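You operate a simulated robot arm through the tools that you are given. There is no shell and no other tool.

You are at the controls of a simulated robot arm. One attempt, no reset.

JOB
Switch the oven off, turn its knob back to 40, open the vent, then the door.
Fine: vent fully open; wait till the strip on the door is dark before you open it.

It is judged by the outcome, as a careful person would: the job done as asked, and still so three seconds after it is handed in. It fails if anything else is knocked over, pushed out of place, dropped, spilled or broken.

ROBOT AND FRAMES
A 6-joint arm with a two-finger parallel gripper, fixed in place. Base frame: the origin is on the floor under the middle of its stand, x ahead of it, y to its left, z up. Readings come in mm, rad, newtons and seconds.
With the tool pointing down near the work surface it reaches from about 260 to 640 mm from the base axis. Its first joint turns from -2.007 to 2.007 rad. Payload 3.43 kg.
The tool frame sits at the grasp point between the pads (the TCP): z along the fingers, y along the line on which they close. The tips reach 34 mm beyond it. Largest opening 128 mm; finger width 24, thickness 12; the body of the gripper, 48 by 130 mm, starts 96 mm behind the TCP.
Orientation is that of the tool frame in the base frame, as a unit quaternion [w, x, y, z]. With the fingers straight down and closing along the base's y, the tool's x points along the base's -x, its y along +y and its z along -z.

CONTROLS
- The arm moves only by the tool move_arm. Its argument "increments" is a list of rows, each an object (a shift or turn left out is 0, a gripper value left out holds the last) with "translation": the shift along the tool's x, y, z in units of 25 mm (1.0 is 25 mm), a list of three; "rotation": the turn, a rotation vector about the tool's x, y, z in units of 8 degrees (1.0 is 8 degrees), a list of three; "fingers": the finger opening in mm, from 0 to 128. In form: [{"translation": [tx, ty, tz], "rotation": [ax, ay, az], "fingers": fingers}, ...]. A call has 1 to 20 rows; each row shifts and turns the commanded pose from where the row before left it, along the tool's axes as they then stand. A call with a number of a shift or a turn outside -1 to 1 is refused whole. Rows are played at 5 a second. More than 50 mm and 0.15 rad between two rows, or a gripper value outside its range, and nothing of the call is played. Where a pose cannot be reached the arm comes as near as it can. A force on the tool above 80 N (or 10 N above the force at the start of the call, whichever is more), or a blocked arm, ends the call early, and 0.2 s more pass. Each finger travels about 153 mm/s and halts on what it meets, pressing with about 33 N; the grip force reading is that of the motor and also rises with nothing between the fingers. The clock runs only during rows and for 0.2 s after the last one: add rows that do not move to give the fingers time. It gives the time, the measured TCP pose, the force on the tool (base axes), the opening and the grip force at its end, in the units of the frame above (readings bear some noise), with the torque about the TCP (base axes, N m) and any sound that the robot's microphone picked up.
- Cameras (640 x 400 px; columns grow to the right, rows downward): "scene" is fixed at [50, 501.4, 1531]; the picture's right is [-0.67, -0.74, 0.00], its down [-0.44, 0.40, -0.80] and it looks along [0.60, -0.54, -0.59] (base axes); focal length 214 px, centre (320, 200). "wrist" rides on the gripper at [76, -11, -160] in the tool frame; the picture's right is [0.15, 0.99, 0.00], its down [-0.88, 0.13, -0.46] and it looks along [-0.45, 0.07, 0.89] (tool axes); focal length 234 px, centre (320, 200). There is no depth. A picture from a camera that has moved, and an enlarged one, comes with that camera's place and axes in the base frame and with its lens.
- camera(camera): a new picture of that camera. The clock stands still meanwhile.
- lift_body(by): slides the trunk up (or, below 0, down) by that many mm; the arm rides with it, the base frame stays. It gives what a move gives, with no picture.
- close_up(camera, box): a new picture of the part [left, top, right, bottom] of that camera's present view, enlarged. The clock stands still meanwhile.
- job_done(): hands the job in; it is judged then, once.

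Places have to be worked out from the pictures, the camera data and where the tool is seen. Open the gripper and draw the arm clear of the work before you hand the job in, unless the task says otherwise.

The tools are called after "Request:" as a command line: name --argument value ..., lists and objects as JSON in quotes. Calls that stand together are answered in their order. move_arm: Moves the arm, as the interface text tells. Its arguments: {"type":"object","properties":{"increments":{"type":"array","items":{"type":"object","properties":{"translation":{"type":"array","items":{"type":"number"}},"rotation":{"type":"array","items":{"type":"number"}},"fingers":{"type":"number"}}}}},"required":["increments"]} The other tools are called the same way: lift_body (by) moves the trunk up or down; camera (camera) takes a picture; close_up (camera, box) takes an enlarged picture of a part of a camera's view; job_done () hands the job in.

At the start:

```text
t: 0.0
ee_pos: [256.6, 272.4, 1419.6]
ee_rot: [0.0, 0.001, 1.0, 0.001]
wrist_force: [0.0, -1.0, 0.2]
wrist_torque: [-0.02, 0.0, 0.01]
opening: 128.0
grip_force: 0.0
trunk travel left (down, up): [-925.0, 65.0]
```

scene: 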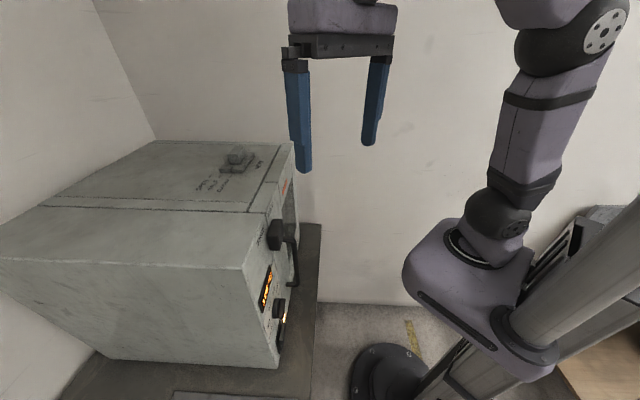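
wrist: 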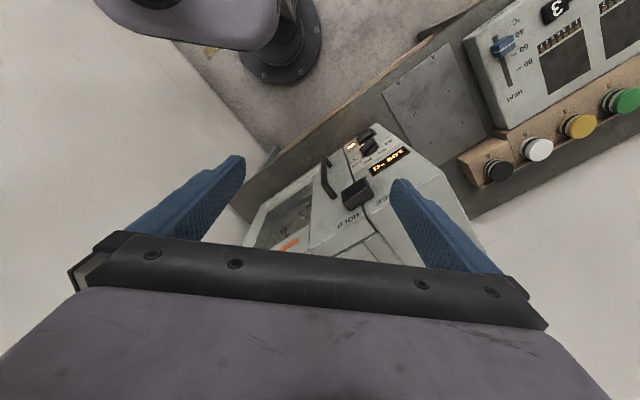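

I start by looking closely at the oven from both cameras before moving.

Request:
close_up --camera "scene" --box '[180, 130, 340, 230]'

Request:
close_up --camera "scene" --box '[220, 210, 348, 370]'

Request:
close_up --camera "wrist" --box '[230, 110, 470, 260]'

Request:
close_up --camera "wrist" --box '[440, 0, 640, 200]'

```text
4.00 times, centred on (260, 180) of scene
camera zoom: at [50.0, 501.4, 1531.0], right [-0.67, -0.74, 0.0], down [-0.44, 0.4, -0.8], along [0.6, -0.54, -0.59], focal length 858 px, centre (560, 280)
```

zoom: 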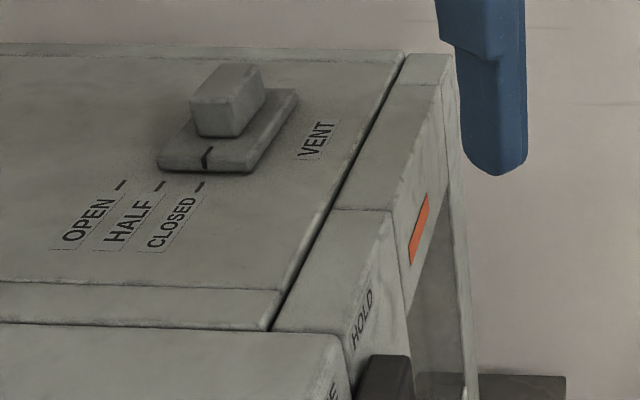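

```text
2.50 times, centred on (284, 290) of scene
camera zoom: at [50.0, 501.4, 1531.0], right [-0.67, -0.74, 0.0], down [-0.44, 0.4, -0.8], along [0.6, -0.54, -0.59], focal length 536 px, centre (410, -25)
```

zoom: 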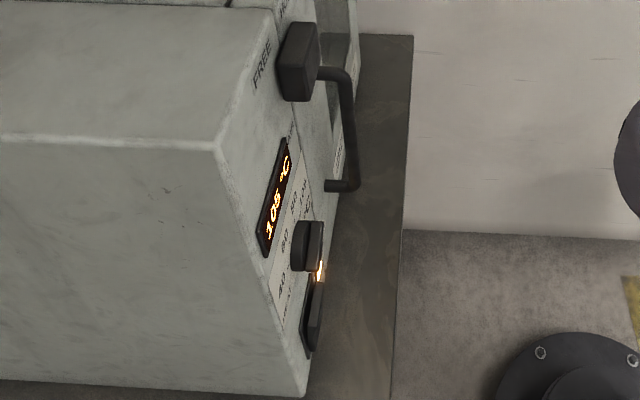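

```text
2.67 times, centred on (350, 185) of wrist
camera zoom: at [181.6, 262.4, 1579.9], right [-0.15, 0.99, 0.0], down [0.88, 0.13, 0.46], along [0.45, 0.07, -0.89], focal length 624 px, centre (240, 240)
```

zoom: 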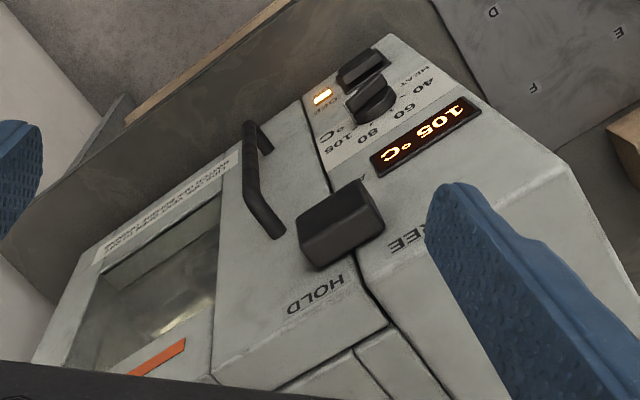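

```text
2.00 times, centred on (540, 100) of wrist
camera zoom: at [181.6, 262.4, 1579.9], right [-0.15, 0.99, 0.0], down [0.88, 0.13, 0.46], along [0.45, 0.07, -0.89], focal length 468 px, centre (-120, 400)
```

zoom: 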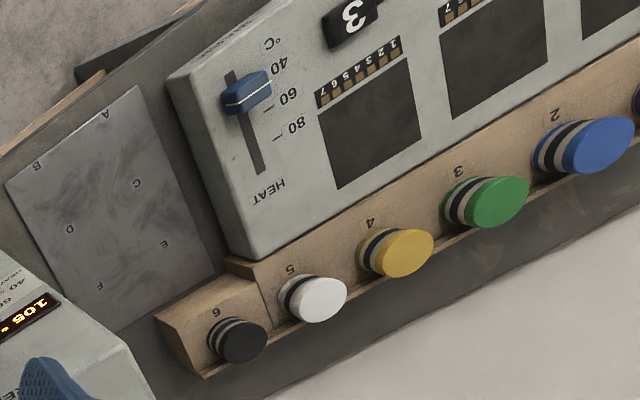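

The oven front appears to face the robot at about 45° yaw (face normal roughly (-0.65,-0.75,0)), display near (303,422,1126), heat knob near (306,402,1022), rocker near (301,416,895). I yaw the tool toward the oven and pitch it partway up to get a better wrist view, staying well above the oven.

Request:
move_arm --increments '[{"rotation": [0, 0, -1]}, {"rotation": [0, 0, -1]}, {"rotation": [0, 0, -1]}, {"rotation": [0, 0, -1]}, {"rotation": [0, 0, -1]}, {"rotation": [0, 0, -1]}]'

```text
t: 1.4
ee_pos: [256.9, 271.6, 1420.0]
ee_rot: [0.0, -0.408, 0.913, 0.0]
wrist_force: [-0.3, 0.3, 0.2]
wrist_torque: [-0.02, -0.02, -0.01]
opening: 128.0
grip_force: 0.1
trunk travel left (down, up): [-925.0, 65.0]
```

Yaw is done; tool x now points away from the oven face. I look through the wrist camera.

Request:
camera --camera "wrist"

Request:
camera --camera "scene"

```text
taken
camera wrist: at [215.3, 209.6, 1580.0], right [-0.83, 0.55, 0.0], down [0.49, 0.74, 0.46], along [0.25, 0.38, -0.89], focal length 234 px, centre (320, 200)
```

wrist: 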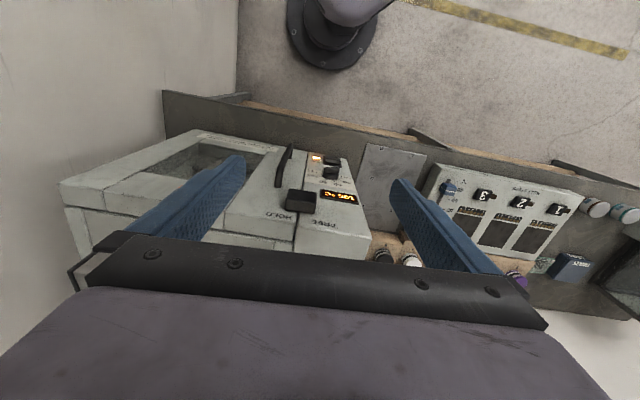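

```text
taken
```

scene: 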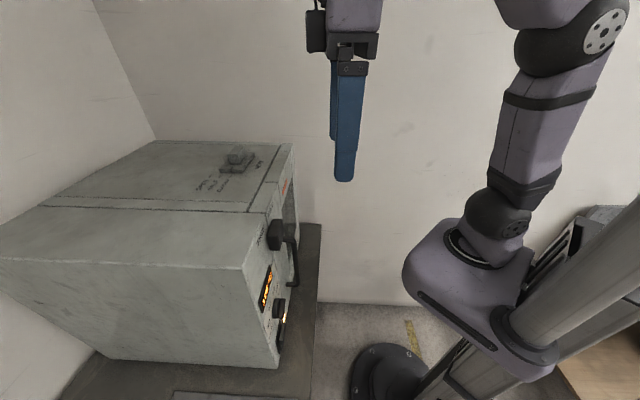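

The fingers hang over free space in front of the oven. I pitch the tool forward 48° so the wrist camera will look at the front face.

Request:
move_arm --increments '[{"rotation": [0, -1, 0]}, {"rotation": [0, -1, 0]}, {"rotation": [0, -1, 0]}, {"rotation": [0, -1, 0]}, {"rotation": [0, -1, 0]}, {"rotation": [0, -1, 0]}]'

Request:
camera --camera "wrist"

Request:
camera --camera "scene"

```text
t: 2.8
ee_pos: [301.4, 347.2, 1447.1]
ee_rot: [0.372, -0.371, 0.835, 0.165]
wrist_force: [-0.3, 0.0, 0.0]
wrist_torque: [-0.03, -0.02, 0.02]
opening: 127.8
grip_force: 0.1
out of reach, approached as far as the arm can: row 4, 5, 6
trunk travel left (down, up): [-925.0, 65.0]
```

```text
taken
camera wrist: at [195.7, 214.6, 1498.4], right [-0.8, 0.59, -0.11], down [0.07, 0.27, 0.96], along [0.6, 0.76, -0.26], focal length 234 px, centre (320, 200)
```

wrist: 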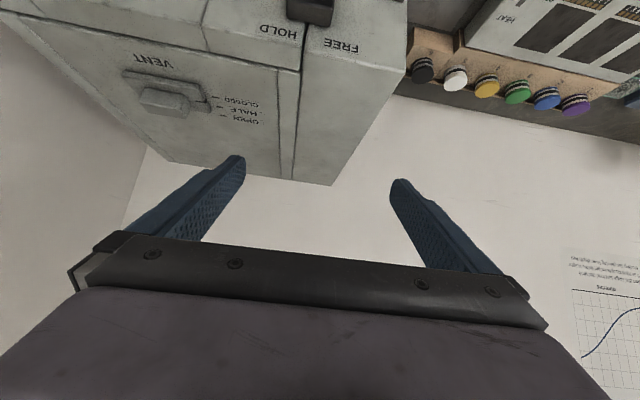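

```text
taken
```

scene: 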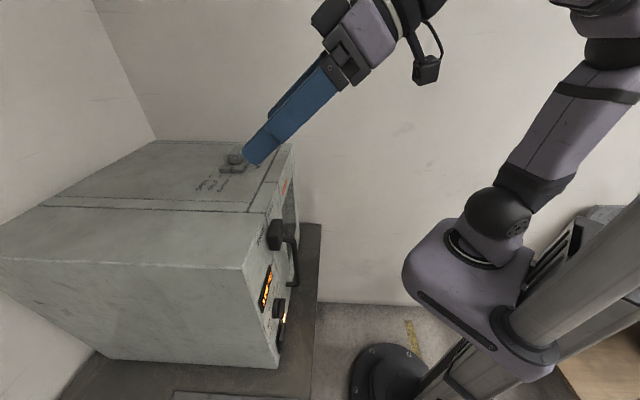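

The arm reached its fold limit and slid outward to radius ~460, but this view shows the vent on the top nicely. I take close-ups.

Request:
close_up --camera "wrist" --box '[100, 0, 420, 200]'

Request:
close_up --camera "scene" --box '[180, 130, 340, 230]'

```text
2.00 times, centred on (260, 100) of wrist
camera zoom: at [195.7, 214.6, 1498.4], right [-0.8, 0.59, -0.11], down [0.07, 0.27, 0.96], along [0.6, 0.76, -0.26], focal length 468 px, centre (440, 400)
```

zoom: 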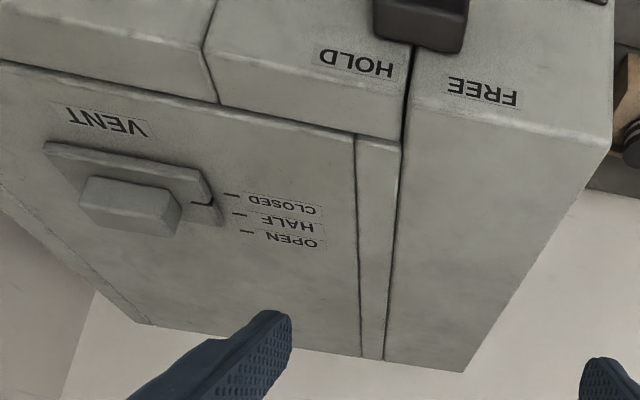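

```text
4.00 times, centred on (260, 180) of scene
camera zoom: at [50.0, 501.4, 1531.0], right [-0.67, -0.74, 0.0], down [-0.44, 0.4, -0.8], along [0.6, -0.54, -0.59], focal length 858 px, centre (560, 280)
```

zoom: 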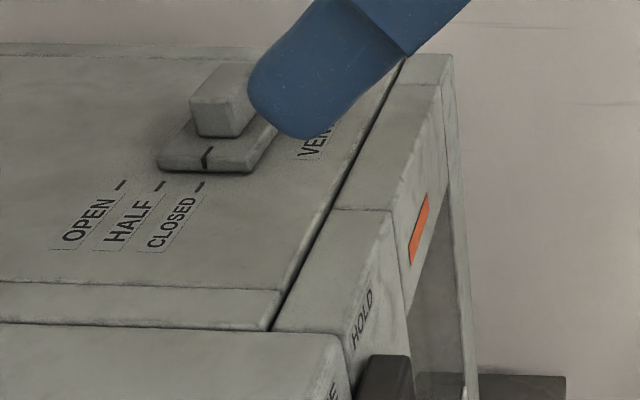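

Vent slider: marks CLOSED at about (545,356), OPEN about (583,391), top at z≈1262, so the slider must go ~50 mm away from the robot along (0.71,0.70). The oven is yawed 45°, its front face about 511 mm from the base axis. I back the tool off to pitch 24° and retreat so I can lower the trunk and see the front panel.

Request:
move_arm --increments '[{"rotation": [0, 1, 0]}, {"rotation": [0, 1, 0]}, {"rotation": [0, 1, 0]}, {"translation": [0.73, 0, -0.33]}, {"translation": [0.73, 0, -0.33]}, {"translation": [0.73, 0, -0.33]}]'

```text
t: 4.2
ee_pos: [260.1, 299.4, 1449.5]
ee_rot: [0.191, -0.397, 0.894, 0.085]
wrist_force: [0.0, -0.8, 0.5]
wrist_torque: [0.04, -0.02, -0.01]
opening: 128.2
grip_force: 0.1
trunk travel left (down, up): [-925.0, 65.0]
```

TCP is now at radius ~396, clear of the oven front. I lower the trunk 250 mm to bring the wrist camera in front of the panel.

Request:
lift_body --by -250

Request:
camera --camera "wrist"

Request:
camera --camera "scene"

```text
t: 6.8
ee_pos: [261.1, 299.0, 1198.9]
ee_rot: [0.19, -0.397, 0.894, 0.084]
wrist_force: [-1.0, -0.9, 1.2]
wrist_torque: [-0.01, -0.05, 0.01]
opening: 128.1
grip_force: 0.1
trunk travel left (down, up): [-675.0, 315.0]
```

```text
taken
camera wrist: at [179.1, 194.6, 1313.5], right [-0.82, 0.56, -0.06], down [0.32, 0.55, 0.77], along [0.47, 0.62, -0.63], focal length 234 px, centre (320, 200)
```

wrist: 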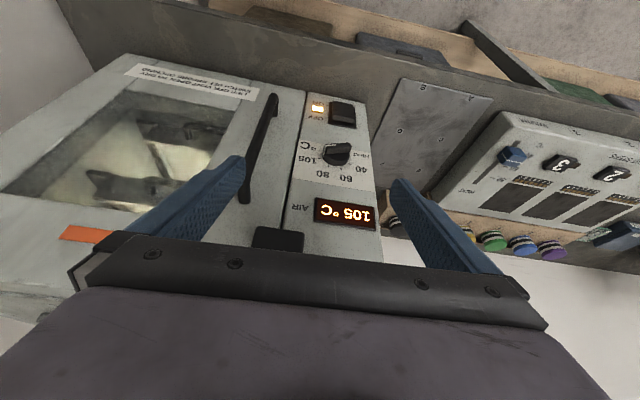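

```text
taken
```

scene: 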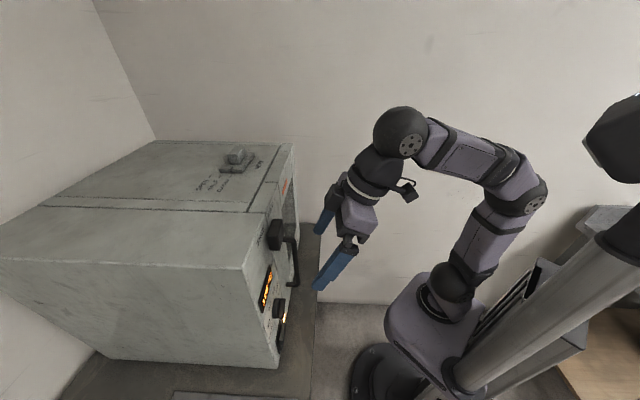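

Very good view of the panel: display 105 °C, knob with scale, rocker with OFF/lamp, handle, orange strip and window with a notice. I zoom in.

Request:
close_up --camera "wrist" --box '[270, 80, 400, 180]'

Request:
close_up --camera "wrist" --box '[220, 130, 400, 260]'

Request:
close_up --camera "wrist" --box '[0, 30, 300, 250]'

Request:
close_up --camera "wrist" --box '[110, 50, 270, 120]'

```text
4.00 times, centred on (335, 130) of wrist
camera zoom: at [179.1, 194.6, 1313.5], right [-0.82, 0.56, -0.06], down [0.32, 0.55, 0.77], along [0.47, 0.62, -0.63], focal length 937 px, centre (260, 480)
```

zoom: 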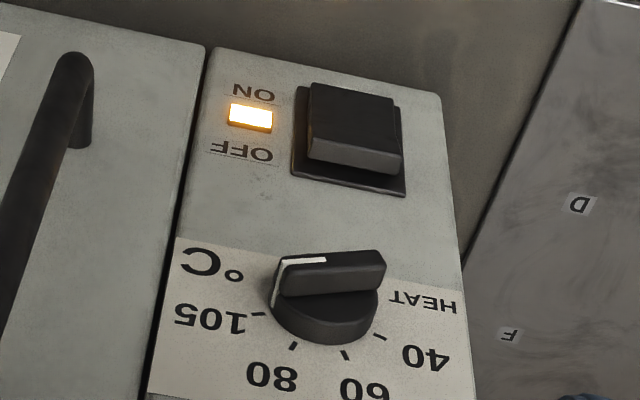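

```text
3.08 times, centred on (310, 195) of wrist
camera zoom: at [179.1, 194.6, 1313.5], right [-0.82, 0.56, -0.06], down [0.32, 0.55, 0.77], along [0.47, 0.62, -0.63], focal length 720 px, centre (351, 215)
```

zoom: 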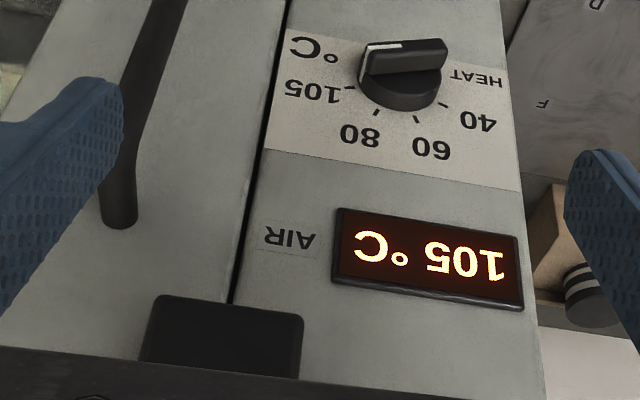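

```text
1.82 times, centred on (150, 140) of wrist
camera zoom: at [179.1, 194.6, 1313.5], right [-0.82, 0.56, -0.06], down [0.32, 0.55, 0.77], along [0.47, 0.62, -0.63], focal length 426 px, centre (629, 309)
```

zoom: 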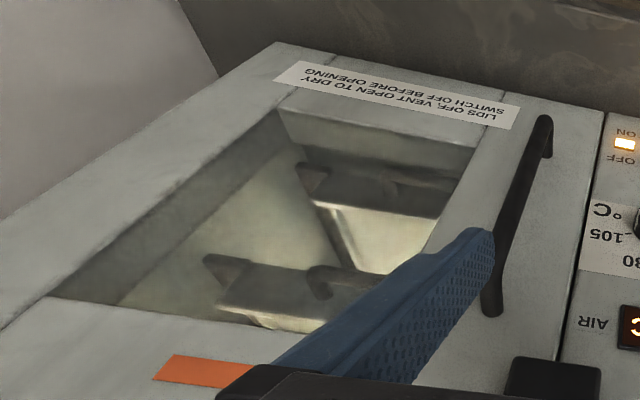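

```text
4.00 times, centred on (190, 85) of wrist
camera zoom: at [179.1, 194.6, 1313.5], right [-0.82, 0.56, -0.06], down [0.32, 0.55, 0.77], along [0.47, 0.62, -0.63], focal length 937 px, centre (840, 660)
```

zoom: 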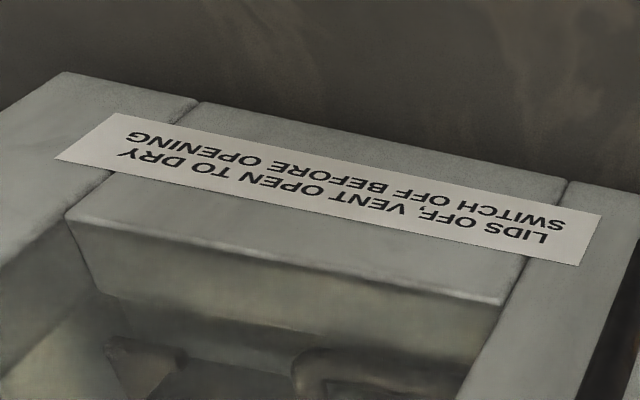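

Panel read: rocker with OFF at its upper end and ON at its lower end (lamp lit, ON pressed), knob pointer on 105 (lower right), 40 on the left, centre about Q=-64 mm / z=1017; notice says "switch off before opening". I raise the arm, pitching the tool to horizontal above/in front of the oven with the fingers closed, then I'll lower the trunk in front of the panel.

Request:
move_arm --increments '[{"translation": [-0.391, 0.96, -0.877], "rotation": [0, -0.589, 0], "fingers": 0}, {"translation": [-0.461, 0.96, -0.842], "rotation": [0, -0.589, 0]}, {"translation": [-0.529, 0, -0.802], "rotation": [0, -0.589, 0]}, {"translation": [-0.592, 0, -0.755], "rotation": [0, -0.589, 0]}, {"translation": [-0.653, 0, -0.705], "rotation": [0, -0.589, 0]}, {"translation": [-0.709, 0, -0.648], "rotation": [0, -0.589, 0]}, {"translation": [-0.759, 0, -0.587], "rotation": [0, -0.589, 0]}, {"translation": [-0.805, 0, -0.523], "rotation": [0, -0.589, 0]}, {"translation": [-0.921, 0, -0.314], "rotation": [0, -0.589, 0]}, {"translation": [-0.944, 0, -0.237], "rotation": [0, -0.589, 0]}, {"translation": [-0.96, 0, -0.16], "rotation": [0, -0.589, 0]}, {"translation": [-0.969, 0, -0.08], "rotation": [0, -0.589, 0]}, {"translation": [-0.973, 0, 0], "rotation": [0, -0.589, 0]}, {"translation": [-0.97, 0, 0.078], "rotation": [0, -0.589, 0]}]'

```text
t: 9.8
ee_pos: [241.5, 351.2, 1533.0]
ee_rot: [0.646, -0.288, 0.646, 0.288]
wrist_force: [-0.8, 0.2, -0.7]
wrist_torque: [0.0, -0.03, -0.01]
opening: 0.0
grip_force: 33.4
trunk travel left (down, up): [-675.0, 315.0]
```

The tool is now horizontal at P≈419, Q≈-78, z=1533, with no reach problem. I trim the yaw by 3° to square up with the face (45°) and then lower the trunk 500 mm in front of the control column.

Request:
move_arm --increments '[{"rotation": [0.38, 0, 0]}, {}]'

Request:
lift_body --by -450

Request:
camera --camera "scene"

Request:
camera --camera "wrist"

```text
t: 10.4
ee_pos: [242.6, 346.4, 1535.8]
ee_rot: [0.655, -0.267, 0.653, 0.271]
wrist_force: [0.0, -0.4, -0.4]
wrist_torque: [0.0, 0.0, -0.01]
opening: 0.1
grip_force: 32.9
trunk travel left (down, up): [-675.0, 315.0]
```

```text
refused: -450 is not a number from -400 to 400
```

```text
taken
```

scene: 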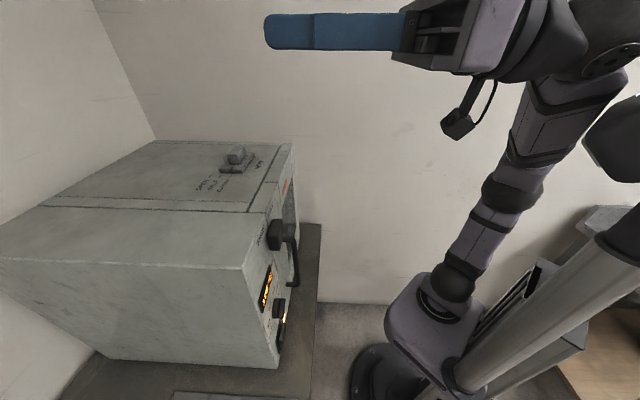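

```text
taken
camera wrist: at [136.8, 227.8, 1459.9], right [-0.7, 0.7, -0.14], down [-0.42, -0.23, 0.88], along [0.59, 0.67, 0.46], focal length 234 px, centre (320, 200)
```

wrist: 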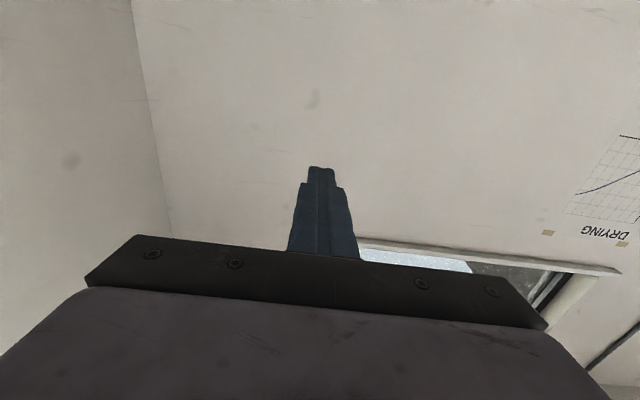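

Tool azimuth is now 44.7°. Lift is limited to 400 per call, so I lower 400 first.

Request:
lift_body --by -400

Request:
camera --camera "scene"

Request:
camera --camera "wrist"

```text
t: 14.2
ee_pos: [242.0, 350.4, 1132.9]
ee_rot: [0.653, -0.271, 0.654, 0.27]
wrist_force: [-0.6, 0.3, 0.1]
wrist_torque: [0.01, -0.02, -0.03]
opening: 0.4
grip_force: 32.7
trunk travel left (down, up): [-275.0, 715.0]
```

```text
taken
```

scene: 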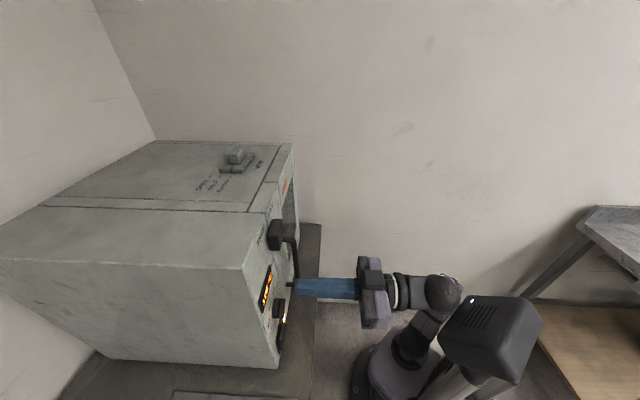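

```text
taken
camera wrist: at [136.1, 230.8, 1058.2], right [-0.7, 0.7, -0.15], down [-0.41, -0.23, 0.88], along [0.58, 0.68, 0.45], focal length 234 px, centre (320, 200)
```

wrist: 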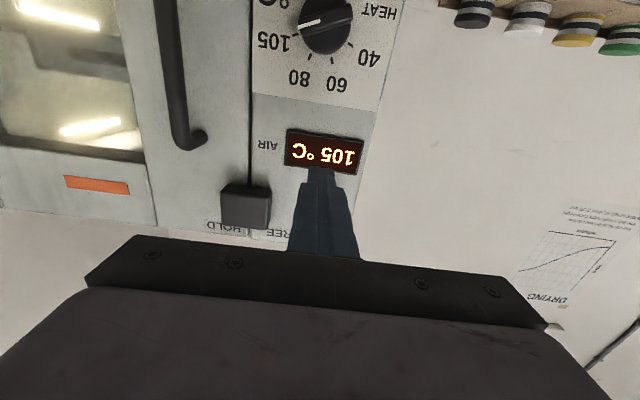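

The gripper is now squarely in front of the panel at display height. I zoom on the knob, latch and handle for precise positions.

Request:
close_up --camera "wrist" --box '[220, 0, 420, 125]'

Request:
close_up --camera "wrist" --box '[140, 100, 380, 250]'

Request:
close_up --camera "scene" --box '[220, 210, 380, 370]'

```text
3.20 times, centred on (320, 62) of wrist
camera zoom: at [136.1, 230.8, 1058.2], right [-0.7, 0.7, -0.15], down [-0.41, -0.23, 0.88], along [0.58, 0.68, 0.45], focal length 749 px, centre (320, 640)
```

zoom: 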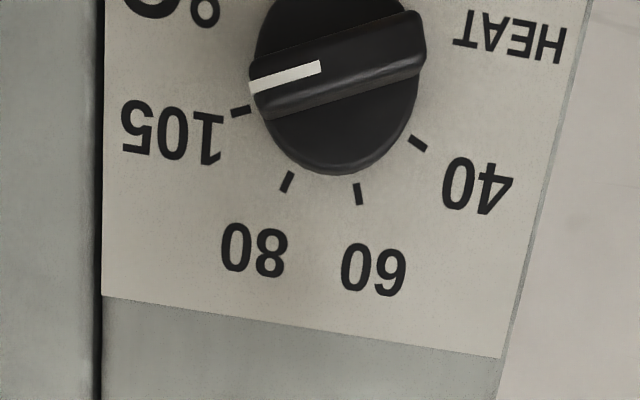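

```text
2.67 times, centred on (260, 175) of wrist
camera zoom: at [136.1, 230.8, 1058.2], right [-0.7, 0.7, -0.15], down [-0.41, -0.23, 0.88], along [0.58, 0.68, 0.45], focal length 624 px, centre (480, 267)
```

zoom: 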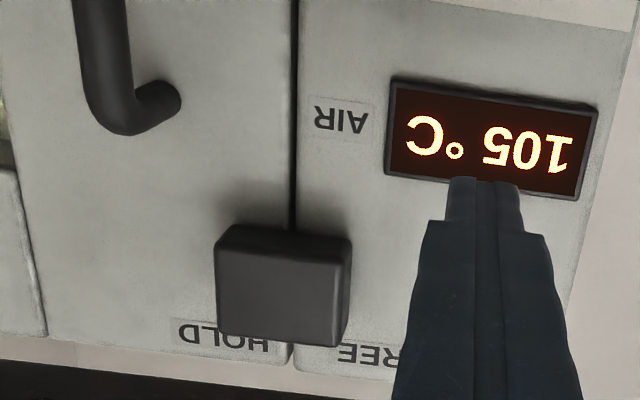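

```text
2.50 times, centred on (300, 290) of scene
camera zoom: at [50.0, 501.4, 1531.0], right [-0.67, -0.74, 0.0], down [-0.44, 0.4, -0.8], along [0.6, -0.54, -0.59], focal length 536 px, centre (370, -25)
```

zoom: 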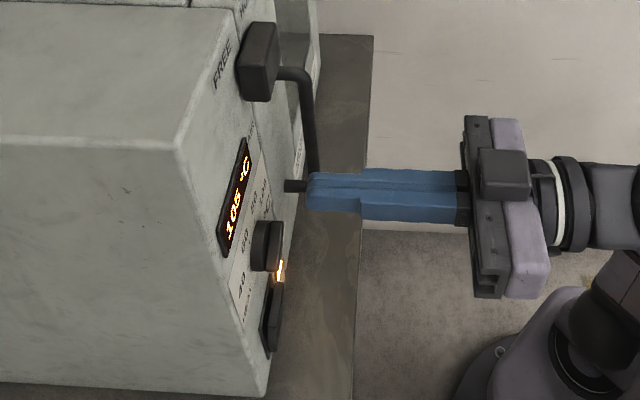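

Knob centre refined to Q≈-65.5, z≈1016, front of its bar at P≈489; the latch is a block straddling the door seam at Q≈-4, z≈1180+, protruding ~27 mm. Now I lower 225 mm to face the rocker.

Request:
lift_body --by -225

Request:
camera --camera "wrist"

Request:
close_up --camera "wrist" --box '[220, 30, 420, 190]'

Request:
close_up --camera "scene" --box '[230, 250, 390, 400]'

```text
t: 16.6
ee_pos: [241.1, 349.5, 909.0]
ee_rot: [0.653, -0.271, 0.654, 0.27]
wrist_force: [0.3, 0.0, 0.6]
wrist_torque: [0.01, -0.02, -0.02]
opening: 0.0
grip_force: 33.1
trunk travel left (down, up): [-50.0, 940.0]
```

```text
taken
camera wrist: at [136.1, 230.8, 833.2], right [-0.7, 0.7, -0.15], down [-0.41, -0.23, 0.88], along [0.58, 0.68, 0.45], focal length 234 px, centre (320, 200)
```

wrist: 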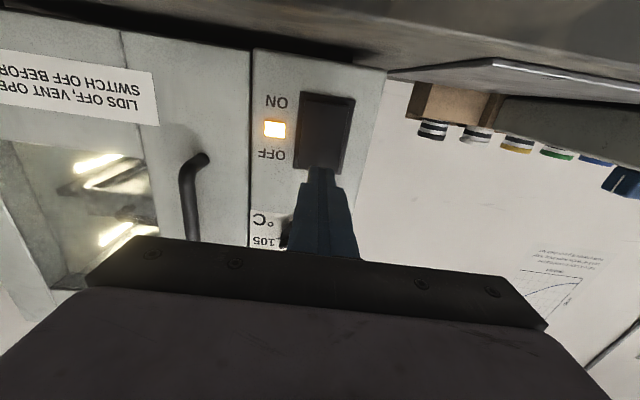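

```text
2.50 times, centred on (320, 110) of wrist
camera zoom: at [136.1, 230.8, 833.2], right [-0.7, 0.7, -0.15], down [-0.41, -0.23, 0.88], along [0.58, 0.68, 0.45], focal length 585 px, centre (320, 425)
```

zoom: 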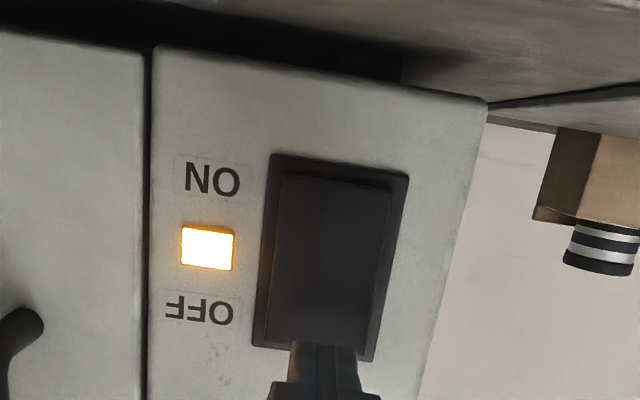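

```text
2.67 times, centred on (310, 325) of scene
camera zoom: at [50.0, 501.4, 1531.0], right [-0.67, -0.74, 0.0], down [-0.44, 0.4, -0.8], along [0.6, -0.54, -0.59], focal length 572 px, centre (347, -133)
```

zoom: 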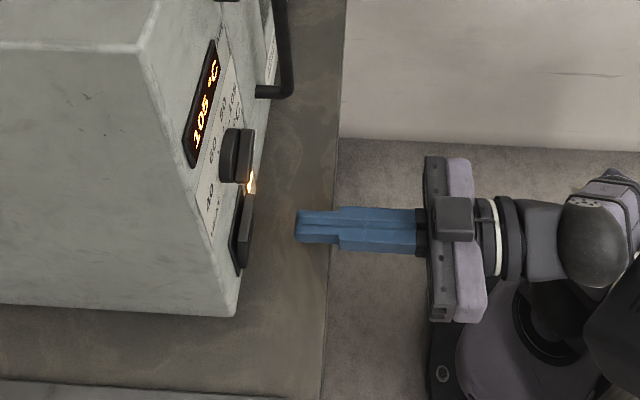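

Rocker bezel spans Q -50..-106, z 845–925, with the OFF end at top protruding to P≈497; the closed fingertips sit at Q≈-77, z≈909, 45 mm short. I advance to press the OFF end gently in small steps.

Request:
move_arm --increments '[{"translation": [0, 0, 0.8]}, {"translation": [0, 0, 0.8]}, {"translation": [0, 0, 0.1]}, {"translation": [0, 0, 0.1]}, {"translation": [0, 0, 0.1]}, {"translation": [0, 0, 0.1]}, {"translation": [0, 0, 0.1]}, {"translation": [0, 0, 0.1]}]'

Request:
close_up --camera "wrist" --box '[220, 30, 420, 190]'

Request:
close_up --camera "scene" --box '[230, 250, 390, 400]'

```text
t: 18.4
ee_pos: [275.3, 384.6, 912.3]
ee_rot: [0.654, -0.269, 0.652, 0.272]
wrist_force: [-39.7, -37.2, -13.2]
wrist_torque: [-0.76, 0.83, 0.1]
opening: 0.0
grip_force: 32.7
trunk travel left (down, up): [-50.0, 940.0]
```

```text
2.50 times, centred on (320, 110) of wrist
camera zoom: at [170.6, 264.7, 836.1], right [-0.7, 0.7, -0.14], down [-0.42, -0.24, 0.88], along [0.58, 0.67, 0.46], focal length 585 px, centre (320, 425)
```

zoom: 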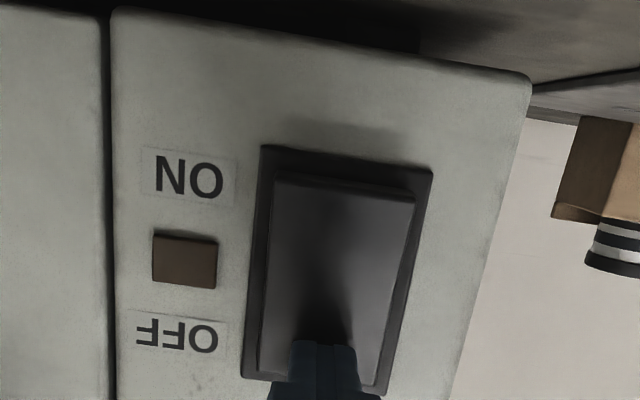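

```text
2.67 times, centred on (310, 325) of scene
camera zoom: at [50.0, 501.4, 1531.0], right [-0.67, -0.74, 0.0], down [-0.44, 0.4, -0.8], along [0.6, -0.54, -0.59], focal length 572 px, centre (347, -133)
```

zoom: 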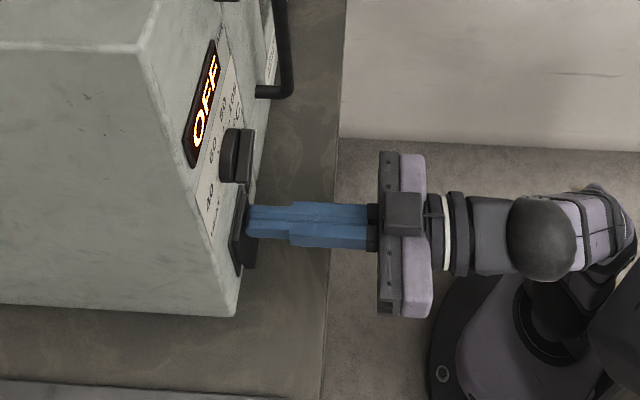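

Lamp is out and the display reads OFF, so the switch is off. I back straight off 45 mm, then raise the trunk 104 mm to knob height.

Request:
move_arm --increments '[{"translation": [0, 0, -0.6]}, {"translation": [0, 0, -0.6]}, {"translation": [0, 0, -0.7]}, {}]'

Request:
lift_body --by 106

Request:
close_up --camera "wrist" --box '[220, 30, 420, 190]'

Request:
close_up --camera "scene" --box '[220, 210, 380, 370]'

```text
t: 19.4
ee_pos: [247.2, 355.4, 908.7]
ee_rot: [0.653, -0.27, 0.654, 0.269]
wrist_force: [0.2, 0.1, -0.2]
wrist_torque: [0.04, -0.02, -0.03]
opening: 0.1
grip_force: 33.6
trunk travel left (down, up): [-50.0, 940.0]
```

```text
t: 20.8
ee_pos: [245.9, 356.8, 1013.6]
ee_rot: [0.653, -0.271, 0.654, 0.27]
wrist_force: [-0.4, 0.0, -0.4]
wrist_torque: [-0.02, 0.0, 0.01]
opening: 0.0
grip_force: 33.3
trunk travel left (down, up): [-156.0, 834.0]
```

```text
2.50 times, centred on (320, 110) of wrist
camera zoom: at [142.0, 236.7, 938.8], right [-0.7, 0.7, -0.15], down [-0.41, -0.23, 0.88], along [0.58, 0.68, 0.45], focal length 585 px, centre (320, 425)
```

zoom: 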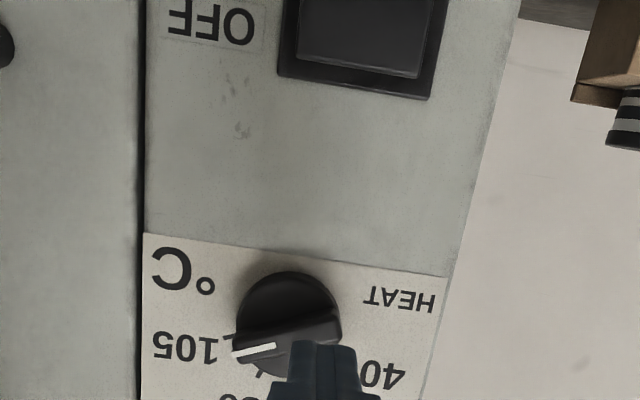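

```text
2.50 times, centred on (300, 290) of scene
camera zoom: at [50.0, 501.4, 1531.0], right [-0.67, -0.74, 0.0], down [-0.44, 0.4, -0.8], along [0.6, -0.54, -0.59], focal length 536 px, centre (370, -25)
```

zoom: 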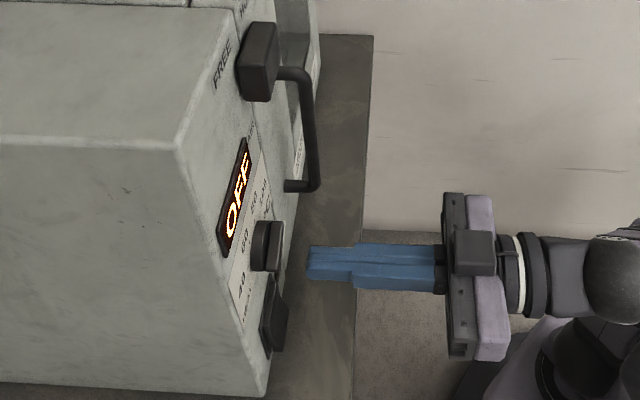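

Display still OFF. TCP is at Q≈-78, z≈1015; I shift to the knob axis (Q -65.5, z 1016.3), open to 45 mm and roll +67.5° so the fingers straddle the knob bar.

Request:
move_arm --increments '[{"translation": [-0.06, -0.5, 0], "fingers": 45}, {"rotation": [0, 0, 0.9375]}, {"rotation": [0, 0, 0.9375]}, {"rotation": [0, 0, 0.9375]}, {"rotation": [0, 0, 0.9375]}, {"rotation": [0, 0, 0.9375]}, {"rotation": [0, 0, 0.9375]}, {"rotation": [0, 0, 0.9375]}, {"rotation": [0, 0, 0.9375]}, {"rotation": [0, 0, 0.9375]}, {}]'

Request:
camera --camera "wrist"

Request:
close_up --camera "scene" --box '[220, 210, 380, 370]'

```text
t: 23.2
ee_pos: [256.5, 346.6, 1015.6]
ee_rot: [0.392, 0.139, 0.694, 0.588]
wrist_force: [0.6, -0.3, 0.1]
wrist_torque: [0.01, -0.03, 0.01]
opening: 45.3
grip_force: 0.1
trunk travel left (down, up): [-156.0, 834.0]
```

```text
taken
camera wrist: at [96.3, 282.3, 977.1], right [-0.36, 0.36, 0.86], down [0.22, -0.86, 0.46], along [0.91, 0.35, 0.23], focal length 234 px, centre (320, 200)
```

wrist: 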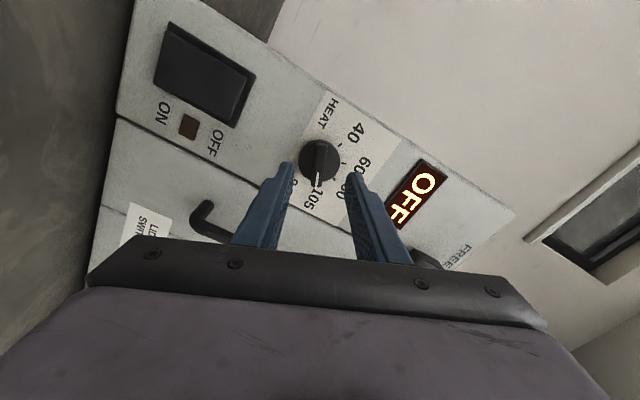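

```text
2.50 times, centred on (300, 290) of scene
camera zoom: at [50.0, 501.4, 1531.0], right [-0.67, -0.74, 0.0], down [-0.44, 0.4, -0.8], along [0.6, -0.54, -0.59], focal length 536 px, centre (370, -25)
```

zoom: 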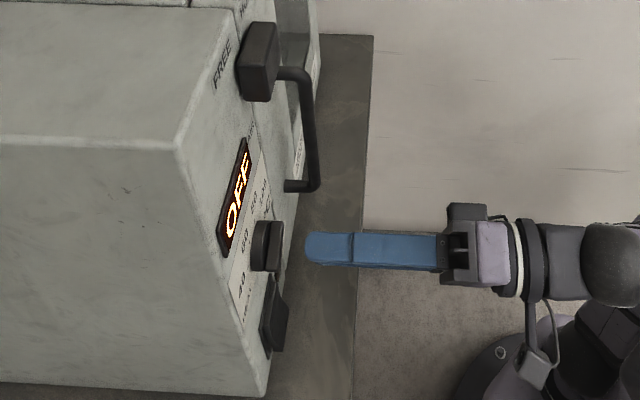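

The bar stands straight between the fingers. I zoom in to check centring before advancing.

Request:
close_up --camera "wrist" --box '[250, 110, 390, 210]'

```text
4.00 times, centred on (320, 160) of wrist
camera zoom: at [96.3, 282.3, 977.1], right [-0.36, 0.36, 0.86], down [0.22, -0.86, 0.46], along [0.91, 0.35, 0.23], focal length 937 px, centre (320, 360)
```

zoom: 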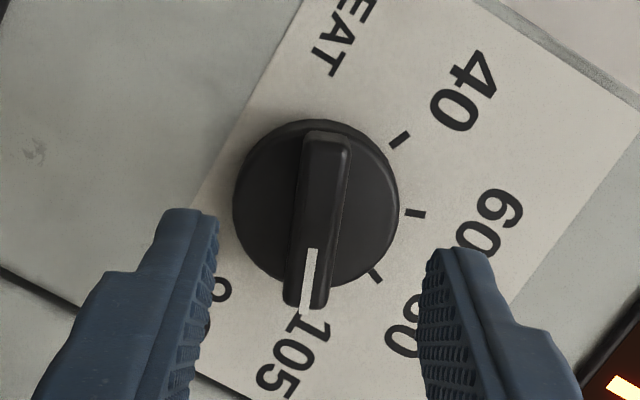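

Alignment is excellent (the tool axis projects exactly on the bar centre). I advance 35 mm so the pads reach around the bar.

Request:
move_arm --increments '[{"translation": [0, 0, 0.6]}, {"translation": [0, 0, 0.6]}, {"translation": [0, 0, 0.2]}, {}]'

Request:
close_up --camera "wrist" --box '[250, 110, 390, 210]'

Request:
close_up --camera "scene" --box '[250, 260, 330, 340]'

```text
t: 24.2
ee_pos: [280.9, 372.1, 1014.9]
ee_rot: [0.393, 0.137, 0.694, 0.588]
wrist_force: [-0.3, -0.3, 0.8]
wrist_torque: [-0.03, -0.04, 0.02]
opening: 45.2
grip_force: 0.0
trunk travel left (down, up): [-156.0, 834.0]
```

```text
4.00 times, centred on (320, 160) of wrist
camera zoom: at [121.1, 306.6, 976.8], right [-0.36, 0.36, 0.86], down [0.22, -0.86, 0.46], along [0.91, 0.35, 0.23], focal length 937 px, centre (320, 360)
```

zoom: 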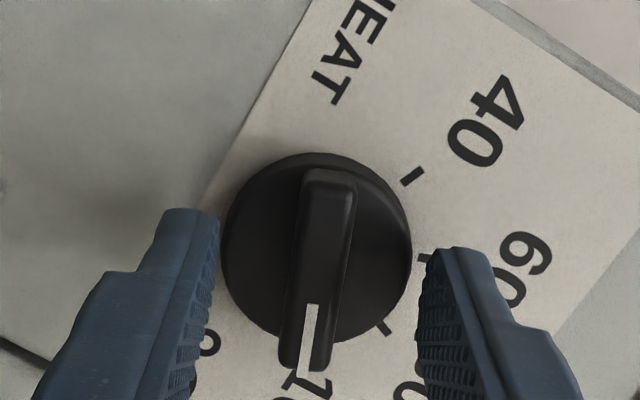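

```text
5.00 times, centred on (290, 300) of scene
camera zoom: at [50.0, 501.4, 1531.0], right [-0.67, -0.74, 0.0], down [-0.44, 0.4, -0.8], along [0.6, -0.54, -0.59], focal length 1072 px, centre (470, -300)
```

zoom: 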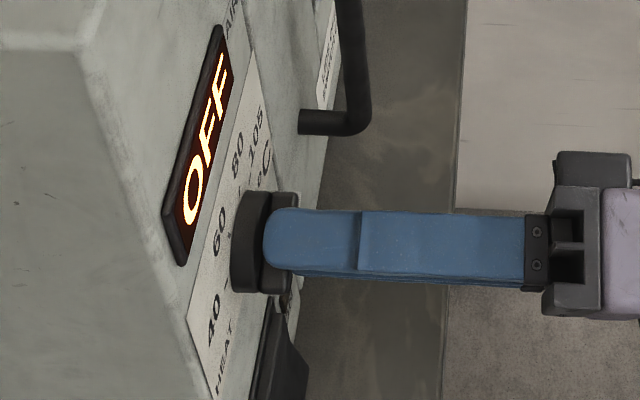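

The fingertips straddle the bar almost to the disc face. I close the gripper on the bar.

Request:
move_arm --increments '[{"fingers": 0}, {}, {}]'

Request:
close_up --camera "wrist" --box '[250, 110, 390, 210]'

```text
t: 25.0
ee_pos: [280.2, 371.2, 1015.4]
ee_rot: [0.392, 0.138, 0.695, 0.587]
wrist_force: [-1.5, -3.6, -6.6]
wrist_torque: [0.04, 0.01, -0.4]
opening: 12.3
grip_force: 44.9
trunk travel left (down, up): [-156.0, 834.0]
```

```text
4.00 times, centred on (320, 160) of wrist
camera zoom: at [121.2, 306.5, 976.4], right [-0.36, 0.37, 0.86], down [0.22, -0.86, 0.46], along [0.91, 0.35, 0.23], focal length 937 px, centre (320, 360)
```

zoom: 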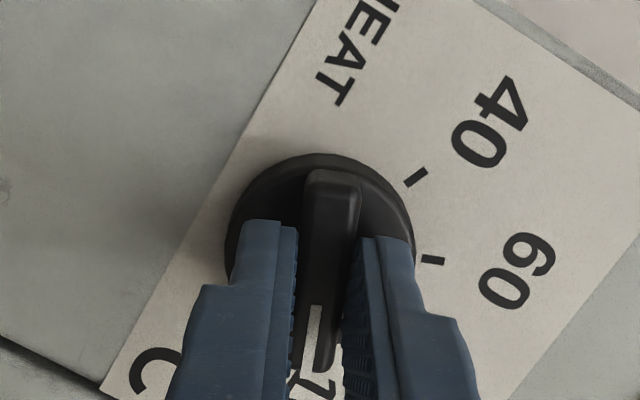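

The bar is held (12.3 mm). I turn it counter-clockwise, first half (9 × 7.5°).

Request:
move_arm --increments '[{"rotation": [0, 0, -0.9375]}, {"rotation": [0, 0, -0.9375]}, {"rotation": [0, 0, -0.9375]}, {"rotation": [0, 0, -0.9375]}, {"rotation": [0, 0, -0.9375]}, {"rotation": [0, 0, -0.9375]}, {"rotation": [0, 0, -0.9375]}, {"rotation": [0, 0, -0.9375]}, {"rotation": [0, 0, -0.9375]}]'

Request:
close_up --camera "wrist" --box '[220, 60, 420, 210]'

```text
t: 27.0
ee_pos: [281.4, 370.7, 1015.3]
ee_rot: [0.652, -0.272, 0.655, 0.269]
wrist_force: [-5.1, -11.7, -17.8]
wrist_torque: [0.34, -0.36, -0.03]
opening: 11.9
grip_force: 45.0
trunk travel left (down, up): [-156.0, 834.0]
```

```text
2.67 times, centred on (320, 135) of wrist
camera zoom: at [175.5, 251.8, 940.2], right [-0.7, 0.7, -0.15], down [-0.41, -0.23, 0.88], along [0.58, 0.68, 0.45], focal length 624 px, centre (320, 373)
```

zoom: 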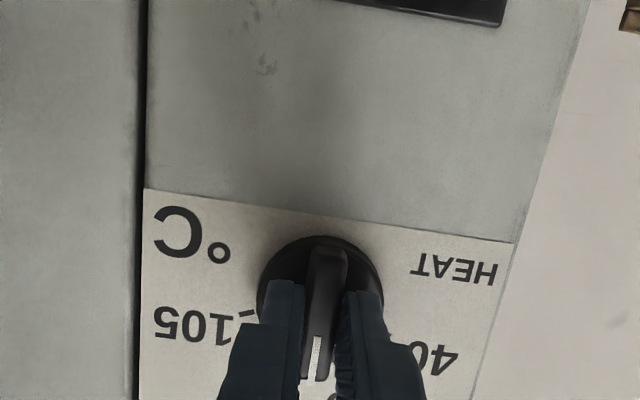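

The knob followed to straight up; forces are modest. I turn the second half to 40.

Request:
move_arm --increments '[{"rotation": [0, 0, -0.9375]}, {"rotation": [0, 0, -0.9375]}, {"rotation": [0, 0, -0.9375]}, {"rotation": [0, 0, -0.9375]}, {"rotation": [0, 0, -0.9375]}, {"rotation": [0, 0, -0.9375]}, {"rotation": [0, 0, -0.9375]}, {"rotation": [0, 0, -0.9375]}, {"rotation": [0, 0, -0.9375]}, {}]'

Request:
close_up --camera "wrist" --box '[220, 60, 420, 210]'

Request:
close_up --camera "scene" --box '[250, 260, 330, 340]'

```text
t: 29.2
ee_pos: [282.0, 371.5, 1015.5]
ee_rot: [0.692, -0.589, 0.394, -0.14]
wrist_force: [-5.4, -8.3, -11.9]
wrist_torque: [-0.49, 0.61, -1.26]
opening: 12.0
grip_force: 45.2
trunk travel left (down, up): [-156.0, 834.0]
```

```text
2.67 times, centred on (320, 135) of wrist
camera zoom: at [220.1, 207.4, 997.5], right [-0.17, 0.17, -0.97], down [-0.93, 0.29, 0.22], along [0.32, 0.94, 0.11], focal length 624 px, centre (320, 373)
```

zoom: 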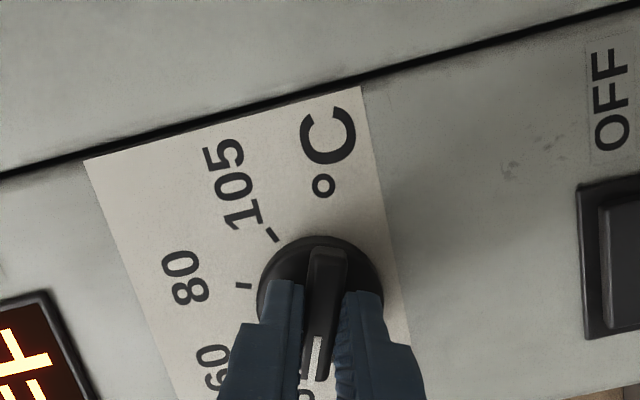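

```text
5.00 times, centred on (290, 300) of scene
camera zoom: at [50.0, 501.4, 1531.0], right [-0.67, -0.74, 0.0], down [-0.44, 0.4, -0.8], along [0.6, -0.54, -0.59], focal length 1072 px, centre (470, -300)
```

zoom: 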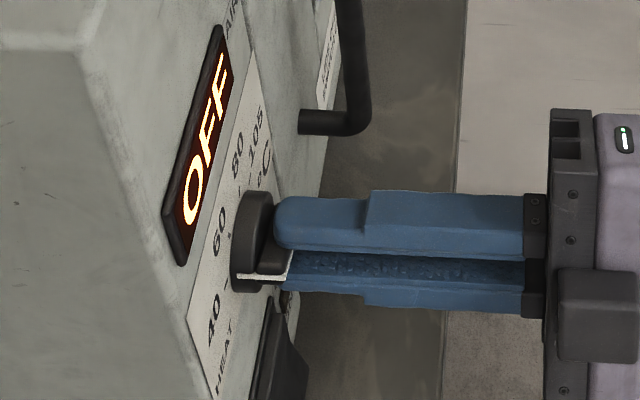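

The knob followed to 40 as far as I can see. I release, back off 40 mm and check the pointer.

Request:
move_arm --increments '[{"fingers": 40}, {}, {"translation": [0, 0, -0.6]}, {"translation": [0, 0, -0.6]}, {"translation": [0, 0, -0.6]}, {}]'

Request:
close_up --camera "wrist" --box '[220, 80, 420, 220]'

Request:
close_up --camera "scene" --box '[250, 260, 330, 340]'

```text
t: 30.6
ee_pos: [248.9, 340.0, 1014.8]
ee_rot: [0.693, -0.588, 0.394, -0.138]
wrist_force: [0.1, 0.5, -0.6]
wrist_torque: [0.0, 0.02, 0.01]
opening: 39.8
grip_force: 0.1
trunk travel left (down, up): [-156.0, 834.0]
```

```text
2.86 times, centred on (320, 150) of wrist
camera zoom: at [188.2, 175.9, 997.6], right [-0.17, 0.17, -0.97], down [-0.93, 0.29, 0.22], along [0.32, 0.94, 0.11], focal length 669 px, centre (320, 343)
```

zoom: 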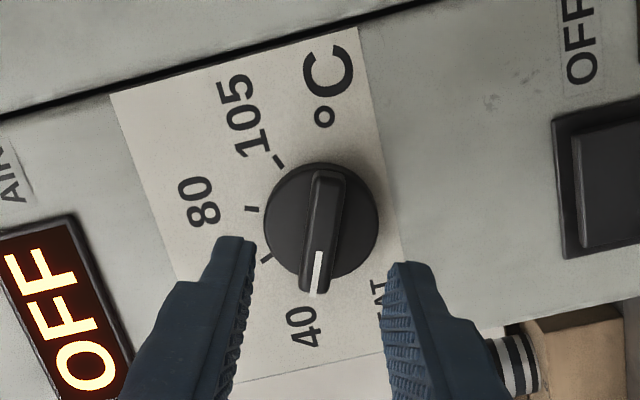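

```text
5.00 times, centred on (290, 300) of scene
camera zoom: at [50.0, 501.4, 1531.0], right [-0.67, -0.74, 0.0], down [-0.44, 0.4, -0.8], along [0.6, -0.54, -0.59], focal length 1072 px, centre (470, -300)
```

zoom: 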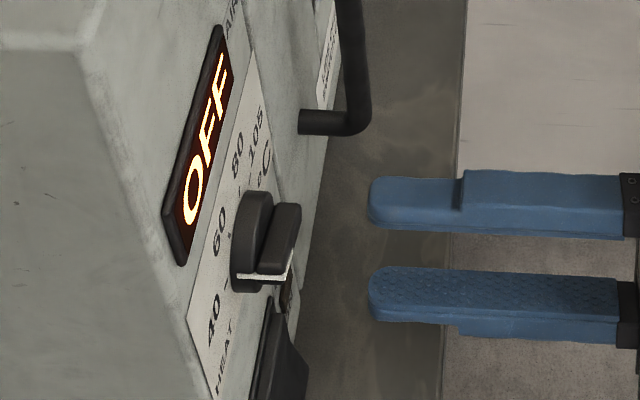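

The pointer now sits on 40. Next the vent: I roll the tool back upright and raise the trunk so the arm can reach over the oven top.

Request:
move_arm --increments '[{"rotation": [0, 0, 0.9375], "fingers": 20}, {"rotation": [0, 0, 0.9375]}, {"rotation": [0, 0, 0.9375]}, {"rotation": [0, 0, 0.9375]}, {"rotation": [0, 0, 0.9375]}, {"rotation": [0, 0, 0.9375]}, {"rotation": [0, 0, 0.9375]}, {"rotation": [0, 0, 0.9375]}, {"rotation": [0, 0, 0.9375]}, {}]'

Request:
lift_body --by 80

Request:
camera --camera "wrist"

Request:
close_up --camera "wrist" --box '[220, 0, 420, 150]'

```text
t: 32.8
ee_pos: [249.0, 342.2, 1014.9]
ee_rot: [0.653, -0.27, 0.654, 0.271]
wrist_force: [-0.6, -0.5, 0.2]
wrist_torque: [0.01, 0.01, 0.0]
opening: 19.8
grip_force: 0.1
trunk travel left (down, up): [-156.0, 834.0]
```

```text
t: 33.9
ee_pos: [249.2, 341.6, 1096.2]
ee_rot: [0.653, -0.27, 0.654, 0.269]
wrist_force: [-0.5, 0.2, -0.2]
wrist_torque: [-0.03, -0.01, 0.01]
opening: 20.0
grip_force: 0.1
trunk travel left (down, up): [-236.0, 754.0]
```

```text
taken
camera wrist: at [144.0, 220.9, 1020.5], right [-0.7, 0.7, -0.15], down [-0.41, -0.23, 0.88], along [0.58, 0.68, 0.45], focal length 234 px, centre (320, 200)
```

wrist: 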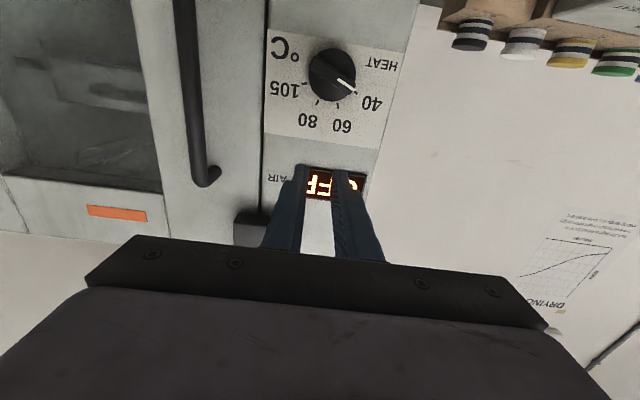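

```text
2.67 times, centred on (320, 75) of wrist
camera zoom: at [144.0, 220.9, 1020.5], right [-0.7, 0.7, -0.15], down [-0.41, -0.23, 0.88], along [0.58, 0.68, 0.45], focal length 624 px, centre (320, 533)
```

zoom: 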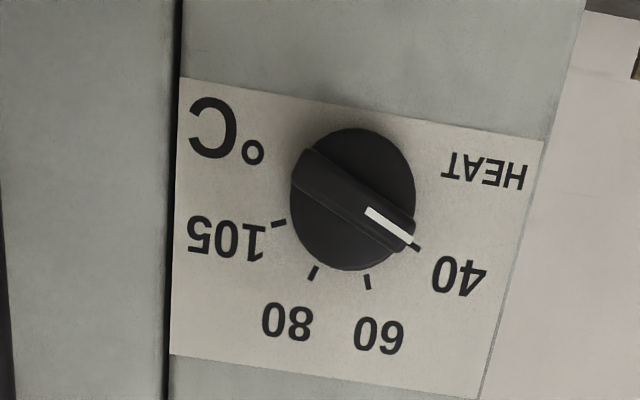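

The pointer is exactly on the 40 tick. The strip is still orange, as expected. I raise the trunk further (tool stays at P≈418, clear of the latch).

Request:
lift_body --by 400

Request:
lift_body --by 270

Request:
camera --camera "scene"

```text
t: 37.8
ee_pos: [248.8, 341.0, 1495.1]
ee_rot: [0.653, -0.27, 0.654, 0.27]
wrist_force: [-0.3, -0.2, -0.9]
wrist_torque: [-0.01, 0.01, -0.02]
opening: 20.1
grip_force: 0.1
trunk travel left (down, up): [-636.0, 354.0]
```

```text
t: 40.5
ee_pos: [248.9, 340.7, 1765.2]
ee_rot: [0.653, -0.271, 0.654, 0.27]
wrist_force: [0.7, -0.5, 0.0]
wrist_torque: [0.0, 0.01, -0.04]
opening: 19.8
grip_force: 0.0
trunk travel left (down, up): [-906.0, 84.0]
```

```text
taken
```

scene: 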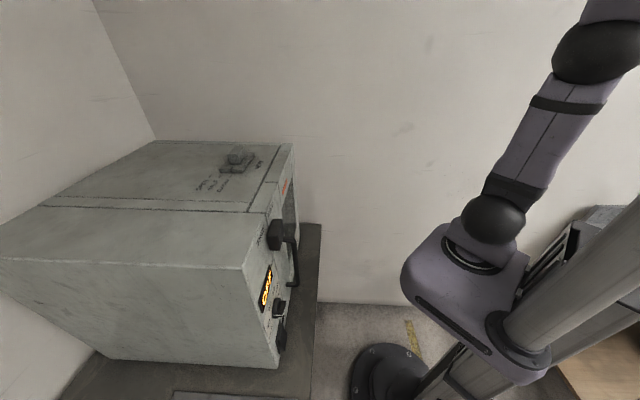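

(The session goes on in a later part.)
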